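You operate a simulated robot arm through the tools that you are given. There is no shell and no other tool. Be economical: measure what you need, move in short steps, check, and stop when the job is done.

You are at the controls of a simulated robot arm. One attempt, no reset.

TASK
Pull the core drawer open.

Only the result counts: the job must be done as asked and must still hold three seconds after the hand-in. Knocking over, shifting, dropping, spilling or breaking anything else fails it.

THE ROBOT
A 7-joint arm with a two-finger parallel gripper, fixed in place. Base frame: the origin is at the foot of the arm, x ahead of it, y to its left, z up. Units: mm, rad, N and s.
With the tool pointing down near the work surface it reaches from about 220 to 660 mm from the base axis. Its first joint turns from -1.152 to 1.152 rad. Payload 1.57 kg.
The tool frame sits at the grasp point between the pads (the TCP): z along the fingers, y along the line on which they close. The tips reach 30 mm beyond it. Largest opening 110 mm; finger width 24, thickness 12; the body of the gripper, 48 by 112 mm, starts 78 mm behind the TCP.
Orientation is that of the tool frame in the base frame, as [roll, pitch, yaw] about the fixed x, y, z axes, in that order (R = Rz(yaw) Ry(pitch) Rx(roll)). With the fingers straight down and closing along the base's y, the tool's x points along the base's -x, its y along +y and its z along -z.

THE INTERFACE
- The arm moves only by the tool step_arm. Its argument "targets" is a list of rows, each a list of 3 entries, a list of its own where there are three numbers: the shift along the tool's x, y, z in mm, then the turn, a rotation vector about the tool's x, y, z in rad, then the opening, from 0 (shut) to 1 (fully open). In form: [[[x, y, z], [wx, wy, wz], hand], ...]. A call has 1 to 8 rows; each row shifts and turns the commanded pose from where the row before left it, along the tool's axes as they then stand. Each row takes 0.2 s and may step no farther than 50 mm and 0.15 rad from the row before; otherwise, or with a gripper value out of range, the whole call is refused. A pose out of reach is approached as far as the arm can. The call stops where the force on the tool passes 40 N (or 10 N more than at its start, if that is more) or the arm is blocked; 0.2 s more then pass. Each finger travels about 108 mm/s and halts on what it meets, pressing with about 25 N; the grip force reading is that of the motor and also rises with nothing between the fingers. The clock runs only during rows and for 0.2 s after the last one: add rows that do not move to give the fingers time. The reply holds the time, the measured pose of the TCP, the force on the tool along the base axes, the opening and the grip force, in the units named above and with some noise, and new pictures: "views" is both (left out), scene, wrist or none.
- Cameras (640 x 400 px; columns grow to the right, rows downward): "scene" is fixed at [157.8, -393.6, 1388]; the picture's right is [0.80, -0.60, 0.00], its down [-0.43, -0.57, -0.70] and it looks along [0.42, 0.56, -0.72] (base axes); focal length 322 px, centre (320, 200). "wrist" rides on the gripper at [-36, 0, -80] in the tool frame; the picture's right is [0.00, -1.00, 0.00], its down [0.97, 0.00, -0.24] and it looks along [0.24, 0.00, 0.97] (tool axes); focal length 218 px, centre (320, 200).
- probe_pixels(camera, pixels): for up to 12 pixels [column, row] of the newest picture of that camera ("zoom" is the newest enlarged one), the place [x, y, z] in the base frame of the surface seen there, good to about 3 mm. It takes no simulated time.
- inspect(camera, box): a new picture of the part [left, top, right, bottom] of that camera's present view, enlarged. It takes no simulated time.
- close_job(): hands the job in; it is judged then, once.

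Work in short steps. Measure before you move; look again where a grasp or a placing could have gone wrong, and mend it. You have 60 turns and 120 pictures in all, those below and enlarged ones among them. Open the gripper and draw the arm clear of the work before you hand the job in, unless the task says otherwise; then end with one line.

The tools are called after ">>>" as name(argument=value, ...) on one line, values as JSON. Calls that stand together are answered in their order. step_arm: Moves the arm, as the interface text tells. Its arguments: {"type":"object","properties":{"targets":{"type":"array","items":{"type":"array"}},"views":{"type":"string","enum":["both","scene","wrist","none"]}},"required":["targets"]} The other tools are called the same way: probe_pixels (camera, pixels) gives the place of the surface under pixels of a picture; inspect (camera, box) takes an enlarged picture of a part of a camera's view; close_job () hands the job in.

At the start:

```text
time_s: 0.0
tcp_pos: [327.1, 181.8, 959.1]
ee_rot: [3.141, 0.0, -3.141]
contact_force: [0.6, -0.9, -0.2]
opening: 110.2
finger_force: 0.0
```

scene: 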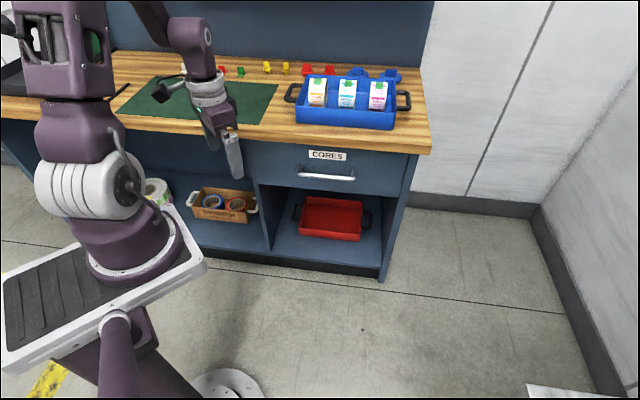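
wrist: 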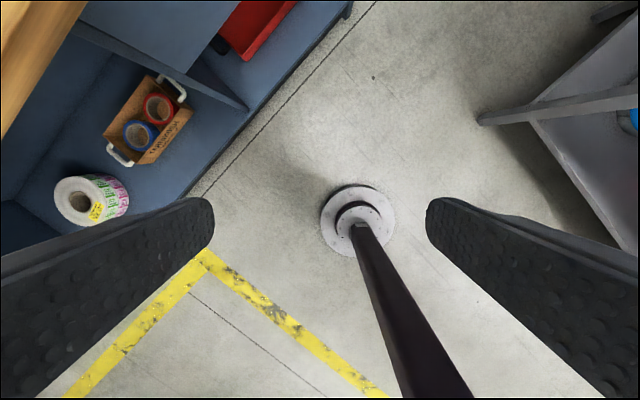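

The drawer labelled CORES is at about (325,165) with a white bar handle at (327,177). I'll enlarge it before measuring.

>>> inspect(camera="scene", box=[230, 120, 430, 245])

>>> probe_pixels(camera="scene", pixels=[[300, 175], [327, 177], [352, 178], [327, 155], [270, 165], [390, 175], [430, 148], [260, 136], [327, 189], [255, 150]])

```text
3.20 times, centred on (330, 182) of scene
```

zoom: 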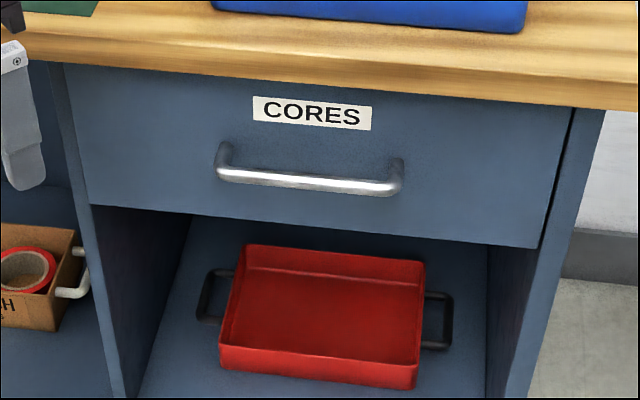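

```text
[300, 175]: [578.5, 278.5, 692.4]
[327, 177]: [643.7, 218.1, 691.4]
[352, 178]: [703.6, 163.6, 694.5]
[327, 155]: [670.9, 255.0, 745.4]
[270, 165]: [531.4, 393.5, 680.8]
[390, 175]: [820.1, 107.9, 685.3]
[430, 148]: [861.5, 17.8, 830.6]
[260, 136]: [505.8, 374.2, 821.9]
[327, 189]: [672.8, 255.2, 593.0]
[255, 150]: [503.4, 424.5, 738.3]
```

The bar runs roughly along (0.71,-0.70) at z≈692, about 45 mm off the face. I'll refine the bar, the face and the counter edge from the zoom picture.

>>> probe_pixels(camera="zoom", pixels=[[240, 177], [270, 180], [305, 184], [340, 187], [375, 190], [120, 140], [310, 145], [500, 170], [480, 225], [110, 195], [300, 80], [305, 190]])

```text
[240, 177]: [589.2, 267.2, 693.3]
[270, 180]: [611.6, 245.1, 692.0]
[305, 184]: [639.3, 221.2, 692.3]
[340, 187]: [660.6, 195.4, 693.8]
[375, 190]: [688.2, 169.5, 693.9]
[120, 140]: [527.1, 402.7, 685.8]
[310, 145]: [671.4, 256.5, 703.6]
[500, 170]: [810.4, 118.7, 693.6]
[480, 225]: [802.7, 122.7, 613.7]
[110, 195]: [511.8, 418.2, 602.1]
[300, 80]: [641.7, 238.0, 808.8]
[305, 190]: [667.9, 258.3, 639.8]
```

The bar's centre is near (641,222,689), the inward normal is (0.707,0.707,0) and the counter edge is clear. I'll move to stand off in front of the handle and start yawing 45°.

>>> step_arm(targets=[[[-36, -30.5, 0], [0, 0, 0], 1], [[-36, -30.5, 0], [0, 0, 0], 1], [[-36, -30.5, 0], [0, 0, 0], 1], [[-36, -30.5, 0], [0, 0, 0], 1], [[0, 0, 0], [0, 0, -0.1309], 1], [[0, 0, 0], [0, 0, -0.1309], 1], [[0, 0, 0], [0, 0, -0.1309], 1], [[0, 0, 0], [0, 0, -0.1309], 1]], views="none")

```text
time_s: 1.8
tcp_pos: [471.0, 58.9, 961.0]
ee_rot: [3.14, 0.0, -2.616]
contact_force: [-0.1, 0.2, 0.5]
opening: 109.9
finger_force: 0.0
```

The motion went as expected. I'll finish the yaw and start tilting the tool forward.

>>> step_arm(targets=[[[0, 0, 0], [0, 0, -0.1309], 1], [[0, 0, 0], [0, 0, -0.1309], 1], [[0, 0, 0], [0, -0.1309, 0], 1], [[0, 0, 0], [0, -0.1309, 0], 1], [[0, 0, 0], [0, -0.1309, 0], 1], [[0, 0, 0], [0, -0.1309, 0], 1], [[0, 0, 0], [0, -0.1309, 0], 1], [[0, 0, 0], [0, -0.1309, 0], 1]], views="both")

```text
time_s: 3.6
tcp_pos: [470.3, 59.4, 958.6]
ee_rot: [-3.142, 0.787, -2.358]
contact_force: [-0.4, 0.7, 0.3]
opening: 110.1
finger_force: 0.0
```

scene: 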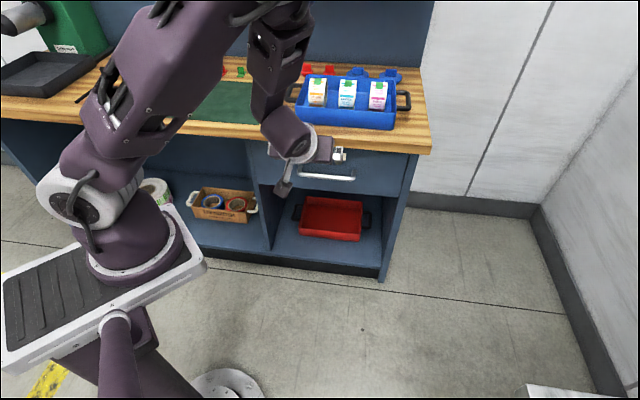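
wrist: 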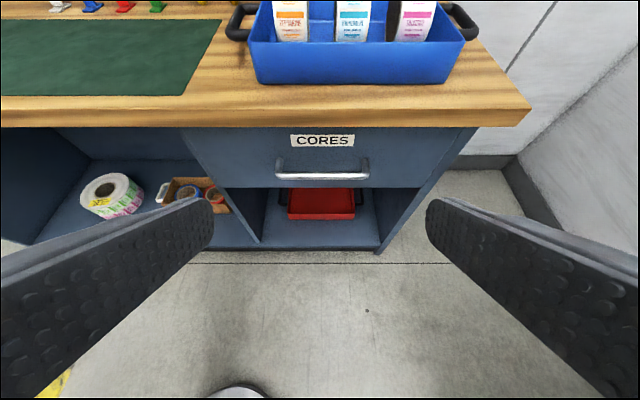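

The handle is centred in the wrist view at (322,175). I'll tilt on to horizontal in the remaining rows.

>>> step_arm(targets=[[[0, 0, 0], [0, -0.1309, 0], 1], [[0, 0, 0], [0, -0.1309, 0], 1], [[0, 0, 0], [0, -0.1309, 0], 1], [[0, 0, 0], [0, -0.1309, 0], 1], [[0, 0, 0], [0, -0.1309, 0], 1], [[0, 0, 0], [0, -0.1309, 0], 1]], views="none")

```text
time_s: 5.0
tcp_pos: [488.9, 62.0, 952.8]
ee_rot: [1.13, 1.569, 1.915]
contact_force: [0.1, 0.5, -0.2]
opening: 110.3
finger_force: 0.0
out of reach, approached as far as the arm can: row 3, 4
```

The tool is horizontal, so its x axis now points down. I'll lower it in front of the drawer.

>>> step_arm(targets=[[[40, 0, 0], [0, 0, 0], 1], [[40, 0, 0], [0, 0, 0], 1], [[40, 0, 0], [0, 0, 0], 1], [[40, 0, 0], [0, 0, 0], 1], [[40, 0, 0], [0, 0, 0], 1], [[40, 0, 0], [0, 0, 0], 1]], views="both")

```text
time_s: 6.4
tcp_pos: [490.6, 58.7, 713.2]
ee_rot: [1.014, 1.569, 1.802]
contact_force: [0.2, -0.4, -0.5]
opening: 110.0
finger_force: 0.2
```

scene: 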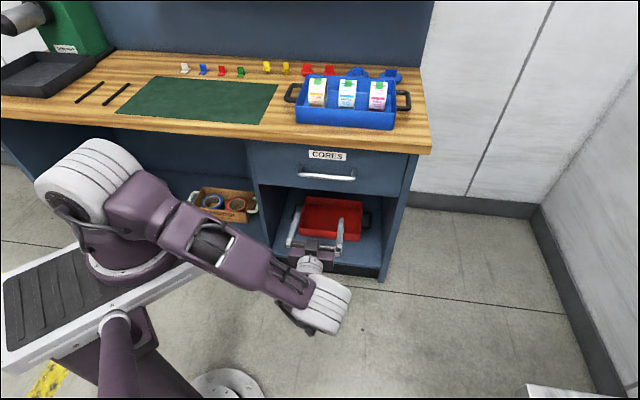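
wrist: 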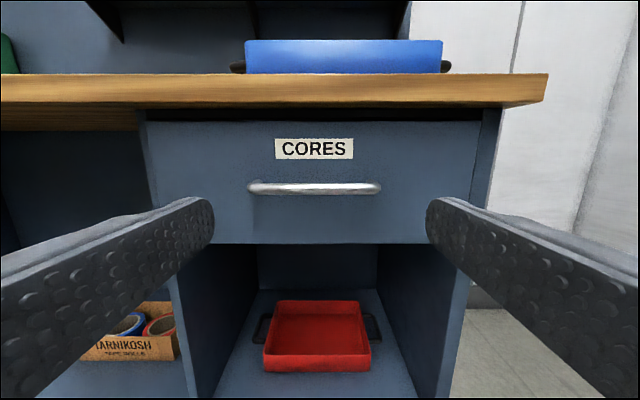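

The pose is good, with the bar at (315,188) in the wrist view. I'll twist 90° about the tool's z axis so the fingers close vertically.

>>> step_arm(targets=[[[0, 0, 0], [0, 0, 0.1309], 1], [[0, 0, 0], [0, 0, 0.1309], 1], [[0, 0, 0], [0, 0, 0.1309], 1], [[0, 0, 0], [0, 0, 0.1309], 1], [[0, 0, 0], [0, 0, 0.1309], 1], [[0, 0, 0], [0, 0, 0.1309], 1]], views="none")

>>> step_arm(targets=[[[0, 0, 0], [0, 0, 0.1309], 1], [[0, 0, 0], [0, 0, 0.1309], 1], [[0, 0, 0], [0, 0, 0.1309], 1], [[0, 0, 0], [0, 0, 0.1309], 1], [[0, 0, 0], [0, 0, 0.1309], 1], [[0, 0, 0], [0, 0, 0.1309], 1]], views="both")

```text
time_s: 7.8
tcp_pos: [490.5, 60.7, 714.4]
ee_rot: [1.571, 0.781, 2.357]
contact_force: [0.1, 0.2, -0.1]
opening: 110.2
finger_force: 0.0
```

```text
time_s: 9.2
tcp_pos: [490.6, 63.2, 712.8]
ee_rot: [1.572, -0.002, 2.355]
contact_force: [0.2, -0.5, -0.1]
opening: 110.2
finger_force: 0.0
```

scene: 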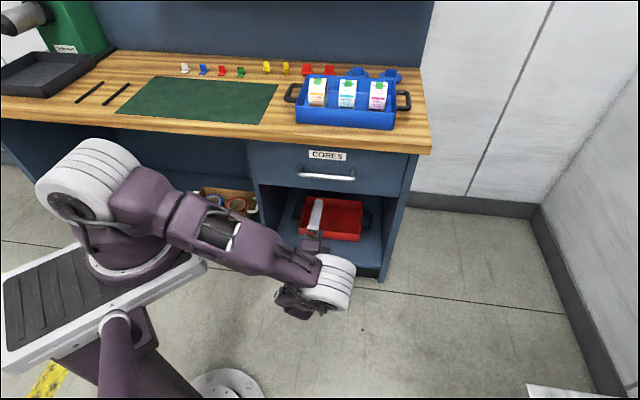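
wrist: 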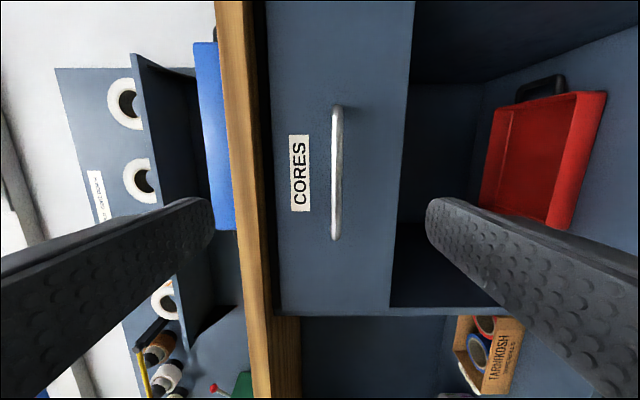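

The fingers now straddle the bar plane. I'll lower 24 mm, advance about 160 mm along the normal and look again.

>>> step_arm(targets=[[[6, -24, 0], [0, 0, 0], 1], [[0, 0, 40], [0, 0, 0], 1], [[0, 0, 40], [0, 0, 0], 1], [[0, 0, 40], [0, 0, 0], 1], [[0, 0, 40], [0, 0, 0], 1]], views="both")

>>> probe_pixels(camera="wrist", pixels=[[320, 150], [320, 180], [320, 210], [315, 180], [325, 180], [330, 180]])

```text
time_s: 10.4
tcp_pos: [596.2, 180.9, 690.8]
ee_rot: [1.57, -0.001, 2.355]
contact_force: [0.3, -0.1, 0.3]
opening: 109.9
finger_force: 0.0
```

scene: 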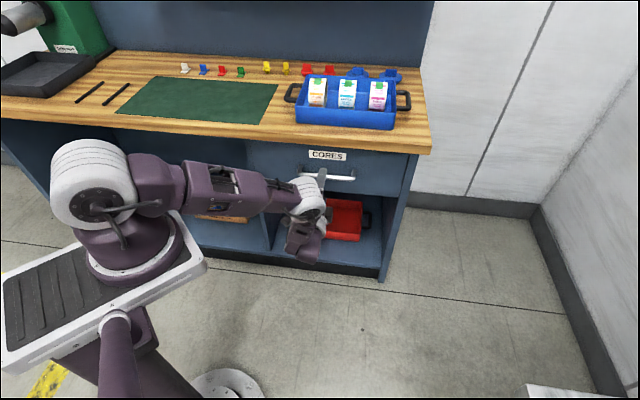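
wrist: 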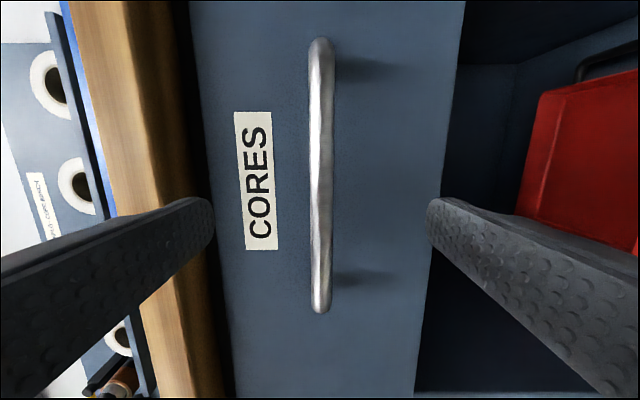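

```text
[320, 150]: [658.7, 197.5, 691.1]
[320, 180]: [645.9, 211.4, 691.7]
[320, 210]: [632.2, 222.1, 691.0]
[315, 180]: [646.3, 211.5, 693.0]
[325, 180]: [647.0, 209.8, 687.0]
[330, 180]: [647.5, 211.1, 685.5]
```

The bar is centred between the fingers at z≈690. I'll advance another 58 mm and close.

>>> step_arm(targets=[[[0, 0, 30], [0, 0, 0], 1], [[0, 0, 28], [0, 0, 0], 1], [[0, 0, 0], [0, 0, 0], 0.5], [[0, 0, 0], [0, 0, 0], 0], [[0, 0, 0], [0, 0, 0], 0], [[0, 0, 0], [0, 0, 0], 0]], views="both")

```text
time_s: 11.6
tcp_pos: [630.0, 213.1, 690.4]
ee_rot: [1.594, -0.005, 2.353]
contact_force: [5.0, -4.0, -13.9]
opening: 15.7
finger_force: 24.8
out of reach, approached as far as the arm can: row 1, 2
stopped in row 6: the force on the tool passed its limit (the readings are from after the stop); the commanded pose is now the measured one
```

scene: 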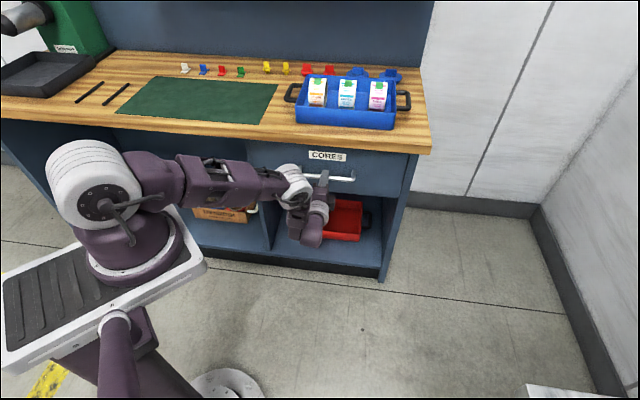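
wrist: 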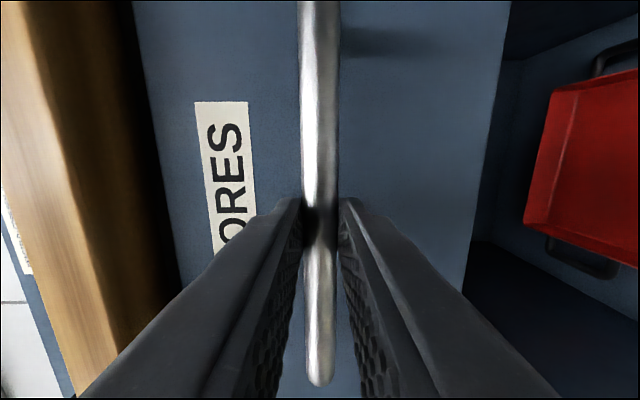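

The grip holds at a 15.7 mm opening, with the bar between the pads. I'll pull back in small steps and watch the force.

>>> step_arm(targets=[[[0, 0, -8], [0, 0, 0], 0], [[0, 0, -10], [0, 0, 0], 0], [[0, 0, -12], [0, 0, 0], 0], [[0, 0, -15], [0, 0, 0], 0], [[0, 0, -15], [0, 0, 0], 0]], views="both")

```text
time_s: 12.7
tcp_pos: [594.0, 179.0, 690.6]
ee_rot: [1.602, -0.004, 2.352]
contact_force: [2.2, -4.3, -4.8]
opening: 15.6
finger_force: 31.1
stopped in row 5: the force on the tool passed its limit (the readings are from after the stop); the commanded pose is now the measured one
```

scene: 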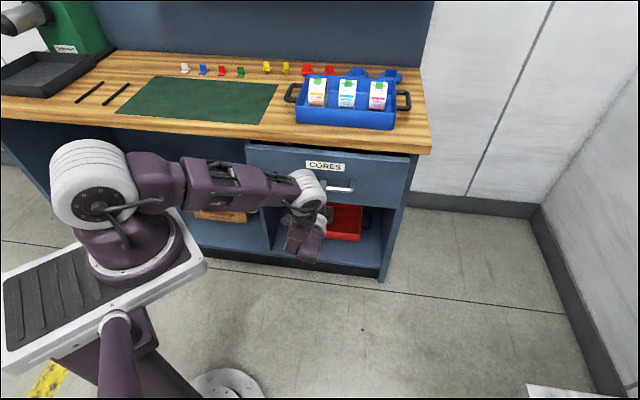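
wrist: 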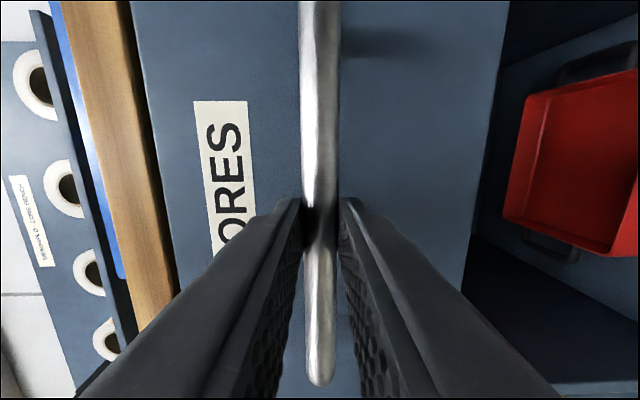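

The drawer has come about 50 mm and the grip is intact. I'll continue in smaller steps, correcting for the 0.03 rad tilt.

>>> step_arm(targets=[[[0, -0.2, -7], [0, 0, 0], 0], [[0, -0.3, -9], [0, 0, 0], 0], [[0, -0.3, -9], [0, 0, 0], 0], [[0, -0.3, -9], [0, 0, 0], 0], [[0, -0.3, -9], [0, 0, 0], 0], [[0, -0.3, -9], [0, 0, 0], 0], [[0, -0.3, -9], [0, 0, 0], 0], [[0, -0.3, -9], [0, 0, 0], 0]], views="scene")

```text
time_s: 14.5
tcp_pos: [545.2, 127.7, 690.9]
ee_rot: [1.602, -0.004, 2.35]
contact_force: [12.6, -8.1, -16.5]
opening: 16.0
finger_force: 31.5
```

scene: 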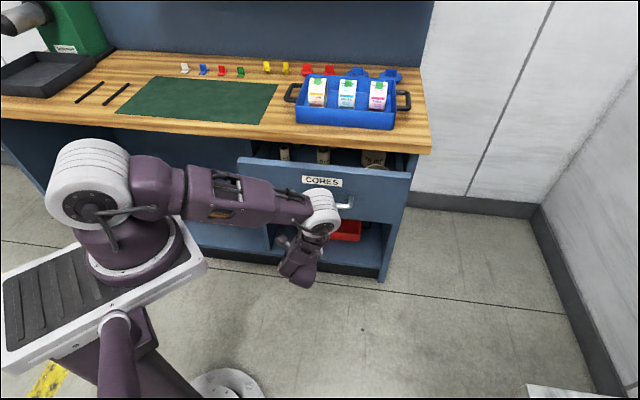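

The drawer is about 120 mm out. Small side loads remain, so I'll ease the pose slightly down and sideways and continue.

>>> step_arm(targets=[[[-1, -1.5, -6], [0, 0, 0], 0], [[-1, -0.6, -9], [0, 0, 0], 0], [[0, -0.3, -9], [0, 0, 0], 0], [[0, -0.3, -9], [0, 0, 0], 0], [[0, -0.3, -9], [0, 0, 0], 0], [[0, -0.3, -9], [0, 0, 0], 0], [[0, -0.3, -9], [0, 0, 0], 0], [[0, -0.3, -9], [0, 0, 0], 0]], views="scene")

```text
time_s: 15.9
tcp_pos: [510.3, 94.2, 689.3]
ee_rot: [1.589, -0.006, 2.356]
contact_force: [-4.6, -0.8, 3.6]
opening: 15.9
finger_force: 31.2
stopped in row 7: the force on the tool passed its limit (the readings are from after the stop); the commanded pose is now the measured one
```

scene: 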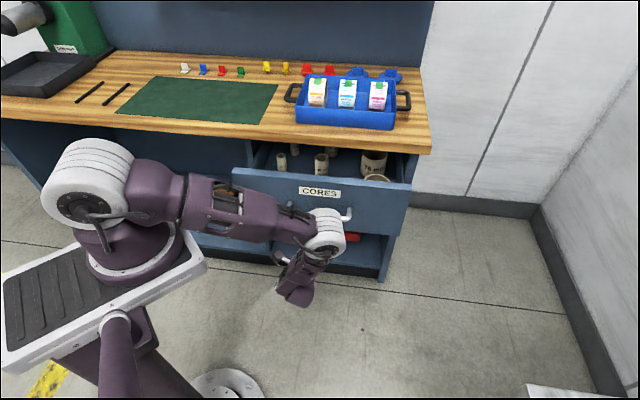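

It stopped at about 169 mm out, either on friction or at the end stop. I'll try a little further gently.

>>> step_arm(targets=[[[0, 0, -4], [0, 0, 0], 0], [[0, 0, -5], [0, 0, 0], 0], [[0, 0, -6], [0, 0, 0], 0], [[0, 0, -7], [0, 0, 0], 0], [[0, 0, -7], [0, 0, 0], 0], [[0, 0, -7], [0, 0, 0], 0]], views="scene")

```text
time_s: 17.4
tcp_pos: [484.4, 69.1, 691.0]
ee_rot: [1.597, -0.004, 2.357]
contact_force: [-3.7, 8.1, -8.4]
opening: 15.8
finger_force: 31.8
```

scene: 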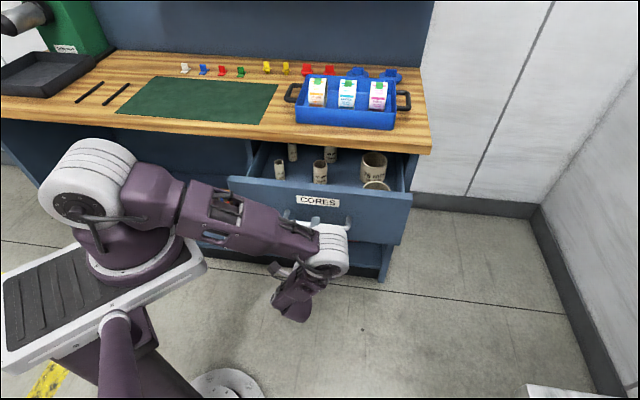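

It is still sliding, now about 205 mm out. I'll pull further toward the end stop.

>>> step_arm(targets=[[[0, -0.5, -5], [0, 0, 0], 0], [[0, -0.2, -7], [0, 0, 0], 0], [[0, -0.2, -7], [0, 0, 0], 0], [[0, -0.2, -7], [0, 0, 0], 0], [[0, -0.2, -7], [0, 0, 0], 0], [[0, -0.2, -7], [0, 0, 0], 0], [[0, -0.2, -7], [0, 0, 0], 0]], views="both")

```text
time_s: 18.9
tcp_pos: [451.0, 35.2, 690.2]
ee_rot: [1.588, -0.005, 2.358]
contact_force: [-6.4, 11.3, -1.1]
opening: 15.7
finger_force: 31.2
```

scene: 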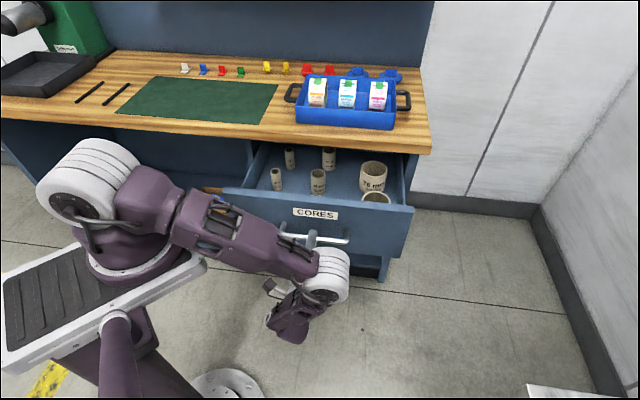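
wrist: 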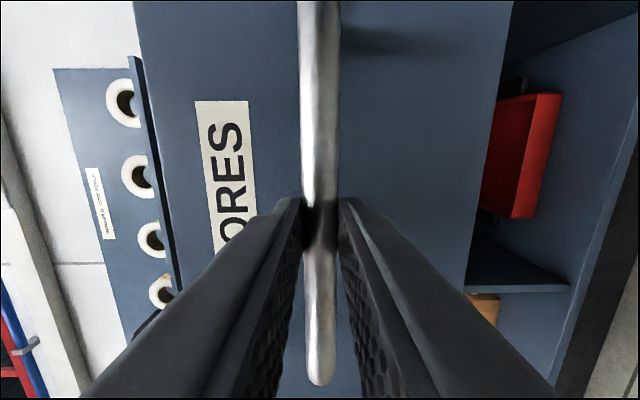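

About 252 mm out and the cores are upright. One more gentle pull.

>>> step_arm(targets=[[[0.5, 0, -5], [0, 0, 0], 0], [[0.5, -0.2, -7], [0, 0, 0], 0], [[0, -0.2, -7], [0, 0, 0], 0], [[0, -0.2, -7], [0, 0, 0], 0], [[0, -0.2, -7], [0, 0, 0], 0], [[0, -0.2, -7], [0, 0, 0], 0], [[0, -0.2, -7], [0, 0, 0], 0]], views="scene")

```text
time_s: 20.6
tcp_pos: [417.1, 1.1, 690.7]
ee_rot: [1.589, -0.001, 2.357]
contact_force: [0.7, 2.1, 13.7]
opening: 15.3
finger_force: 31.5
```

scene: 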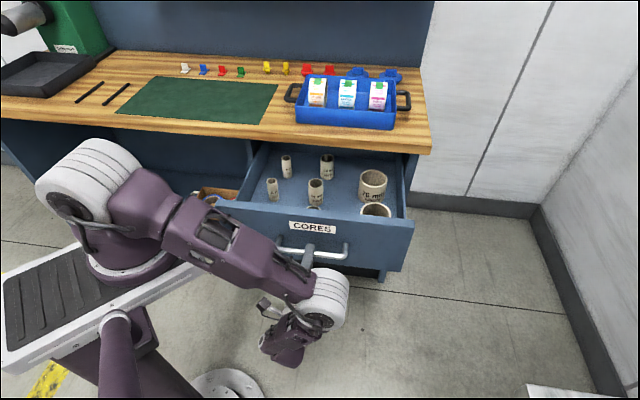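

It is now about 300 mm out. Before deciding on more, I'll check how close the forearm is to the drawer's left corner (225,205).

>>> probe_pixels(camera="scene", pixels=[[222, 204], [235, 215], [212, 205], [180, 188], [250, 232], [280, 262], [160, 185], [413, 222], [260, 152], [401, 170], [265, 230]])

>>> inspect(camera="scene", box=[190, 130, 430, 280])

```text
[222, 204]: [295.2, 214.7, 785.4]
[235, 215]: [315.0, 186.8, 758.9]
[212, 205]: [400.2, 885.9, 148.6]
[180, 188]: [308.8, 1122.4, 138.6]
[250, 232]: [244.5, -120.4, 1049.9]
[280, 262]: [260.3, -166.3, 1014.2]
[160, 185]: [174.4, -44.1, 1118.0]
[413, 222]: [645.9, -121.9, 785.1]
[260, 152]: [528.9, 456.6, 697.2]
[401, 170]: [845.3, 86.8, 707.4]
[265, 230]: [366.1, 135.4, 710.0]
```

```text
2.67 times, centred on (310, 205) of scene
```

zoom: 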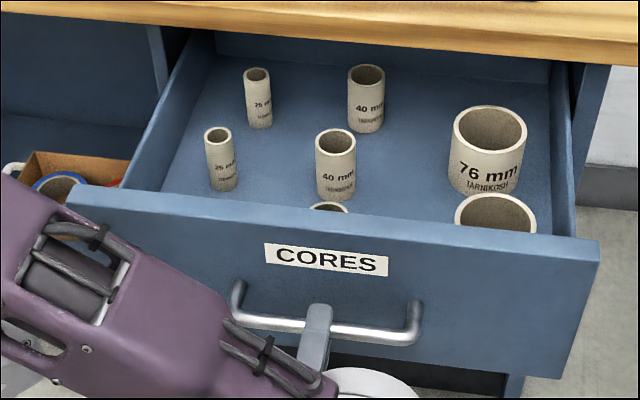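

The forearm is more than 200 mm above the drawer and all the cores are standing. The drawer's back wall is just visible, so I'll feel gently for the end stop.

>>> step_arm(targets=[[[0, 0.5, -5], [0, 0, 0], 0], [[0, 0.3, -6], [0, 0, 0], 0], [[0, 0, -6], [0, 0, 0], 0], [[0, 0, -6], [0, 0, 0], 0], [[0, 0, -6], [0, 0, 0], 0]], views="scene")

```text
time_s: 21.8
tcp_pos: [396.7, -18.2, 690.7]
ee_rot: [1.597, -0.004, 2.356]
contact_force: [2.6, 1.4, -14.1]
opening: 15.9
finger_force: 31.2
```

scene: 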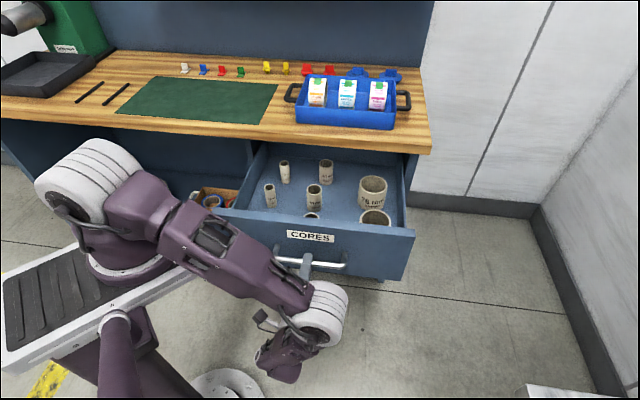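

About 328 mm out, which is plainly open. I'll release with the fingers opening evenly around the bar.

>>> step_arm(targets=[[[0, 0, 0], [0, 0, 0], 0.3], [[0, 0, 0], [0, 0, 0], 0.6], [[0, 0, 0], [0, 0, 0], 0.6], [[0, 0, -8], [0, 0, 0], 0.6], [[0, 0, -15], [0, 0, 0], 0.6], [[0, 0, -20], [0, 0, 0], 0.6], [[0, 0, -20], [0, 0, 0], 0.6]], views="both")

```text
time_s: 23.4
tcp_pos: [353.2, -62.8, 692.9]
ee_rot: [1.591, -0.005, 2.356]
contact_force: [0.6, -0.4, -0.2]
opening: 66.3
finger_force: 0.0
```

scene: 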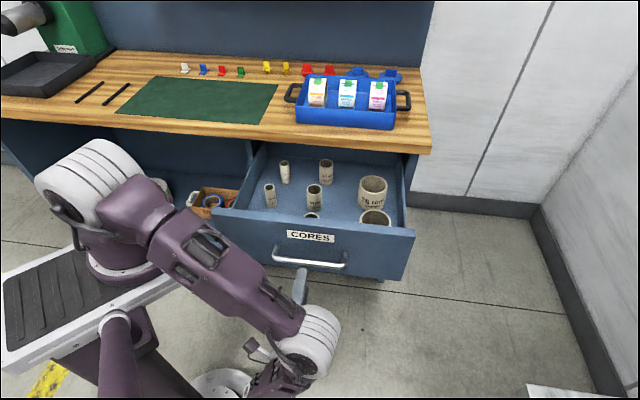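
wrist: 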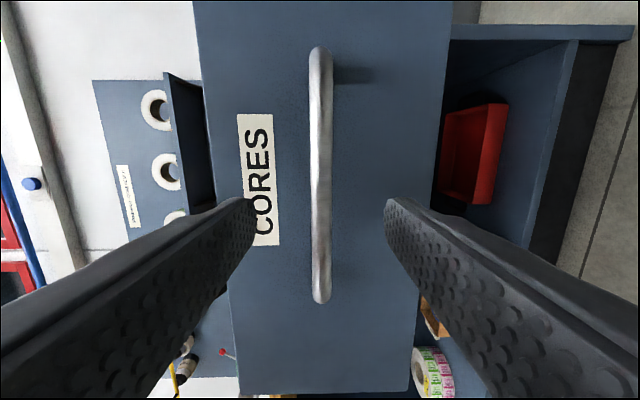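

The gripper is free of the bar and the drawer stays put. I'll back off a little more, open fully, and wait to confirm it holds.

>>> step_arm(targets=[[[0, 0, -20], [0, 0, 0], 0.8], [[0, 0, -20], [0, 0, 0], 1], [[0, 0, 0], [0, 0, 0], 1], [[0, 0, 0], [0, 0, 0], 1], [[0, 0, 0], [0, 0, 0], 1]], views="scene")

>>> probe_pixels(camera="scene", pixels=[[310, 237], [310, 263]])

```text
time_s: 24.6
tcp_pos: [327.3, -90.4, 694.9]
ee_rot: [1.591, -0.005, 2.356]
contact_force: [-0.5, 0.6, 0.0]
opening: 110.1
finger_force: 0.1
```

scene: 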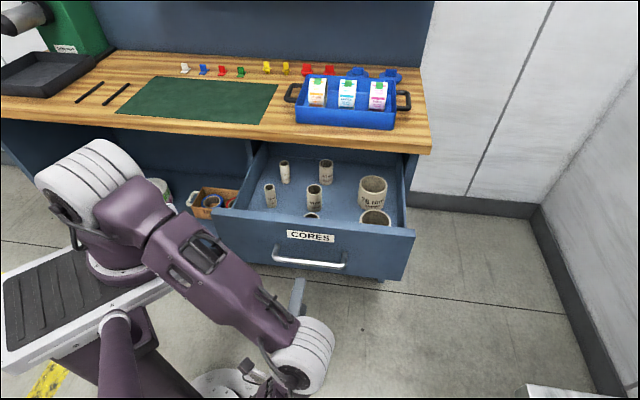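

```text
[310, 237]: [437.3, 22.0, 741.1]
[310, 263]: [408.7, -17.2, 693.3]
```

The drawer holds open at about 330 mm, the cores are upright and the arm is clear, so I'm handing in.

>>> close_job()

```text
The job is handed in.
```

The core drawer is pulled open about 330 mm. It held there after I released it, the cores I could see inside are still standing, and the gripper is open and clear of the handle.
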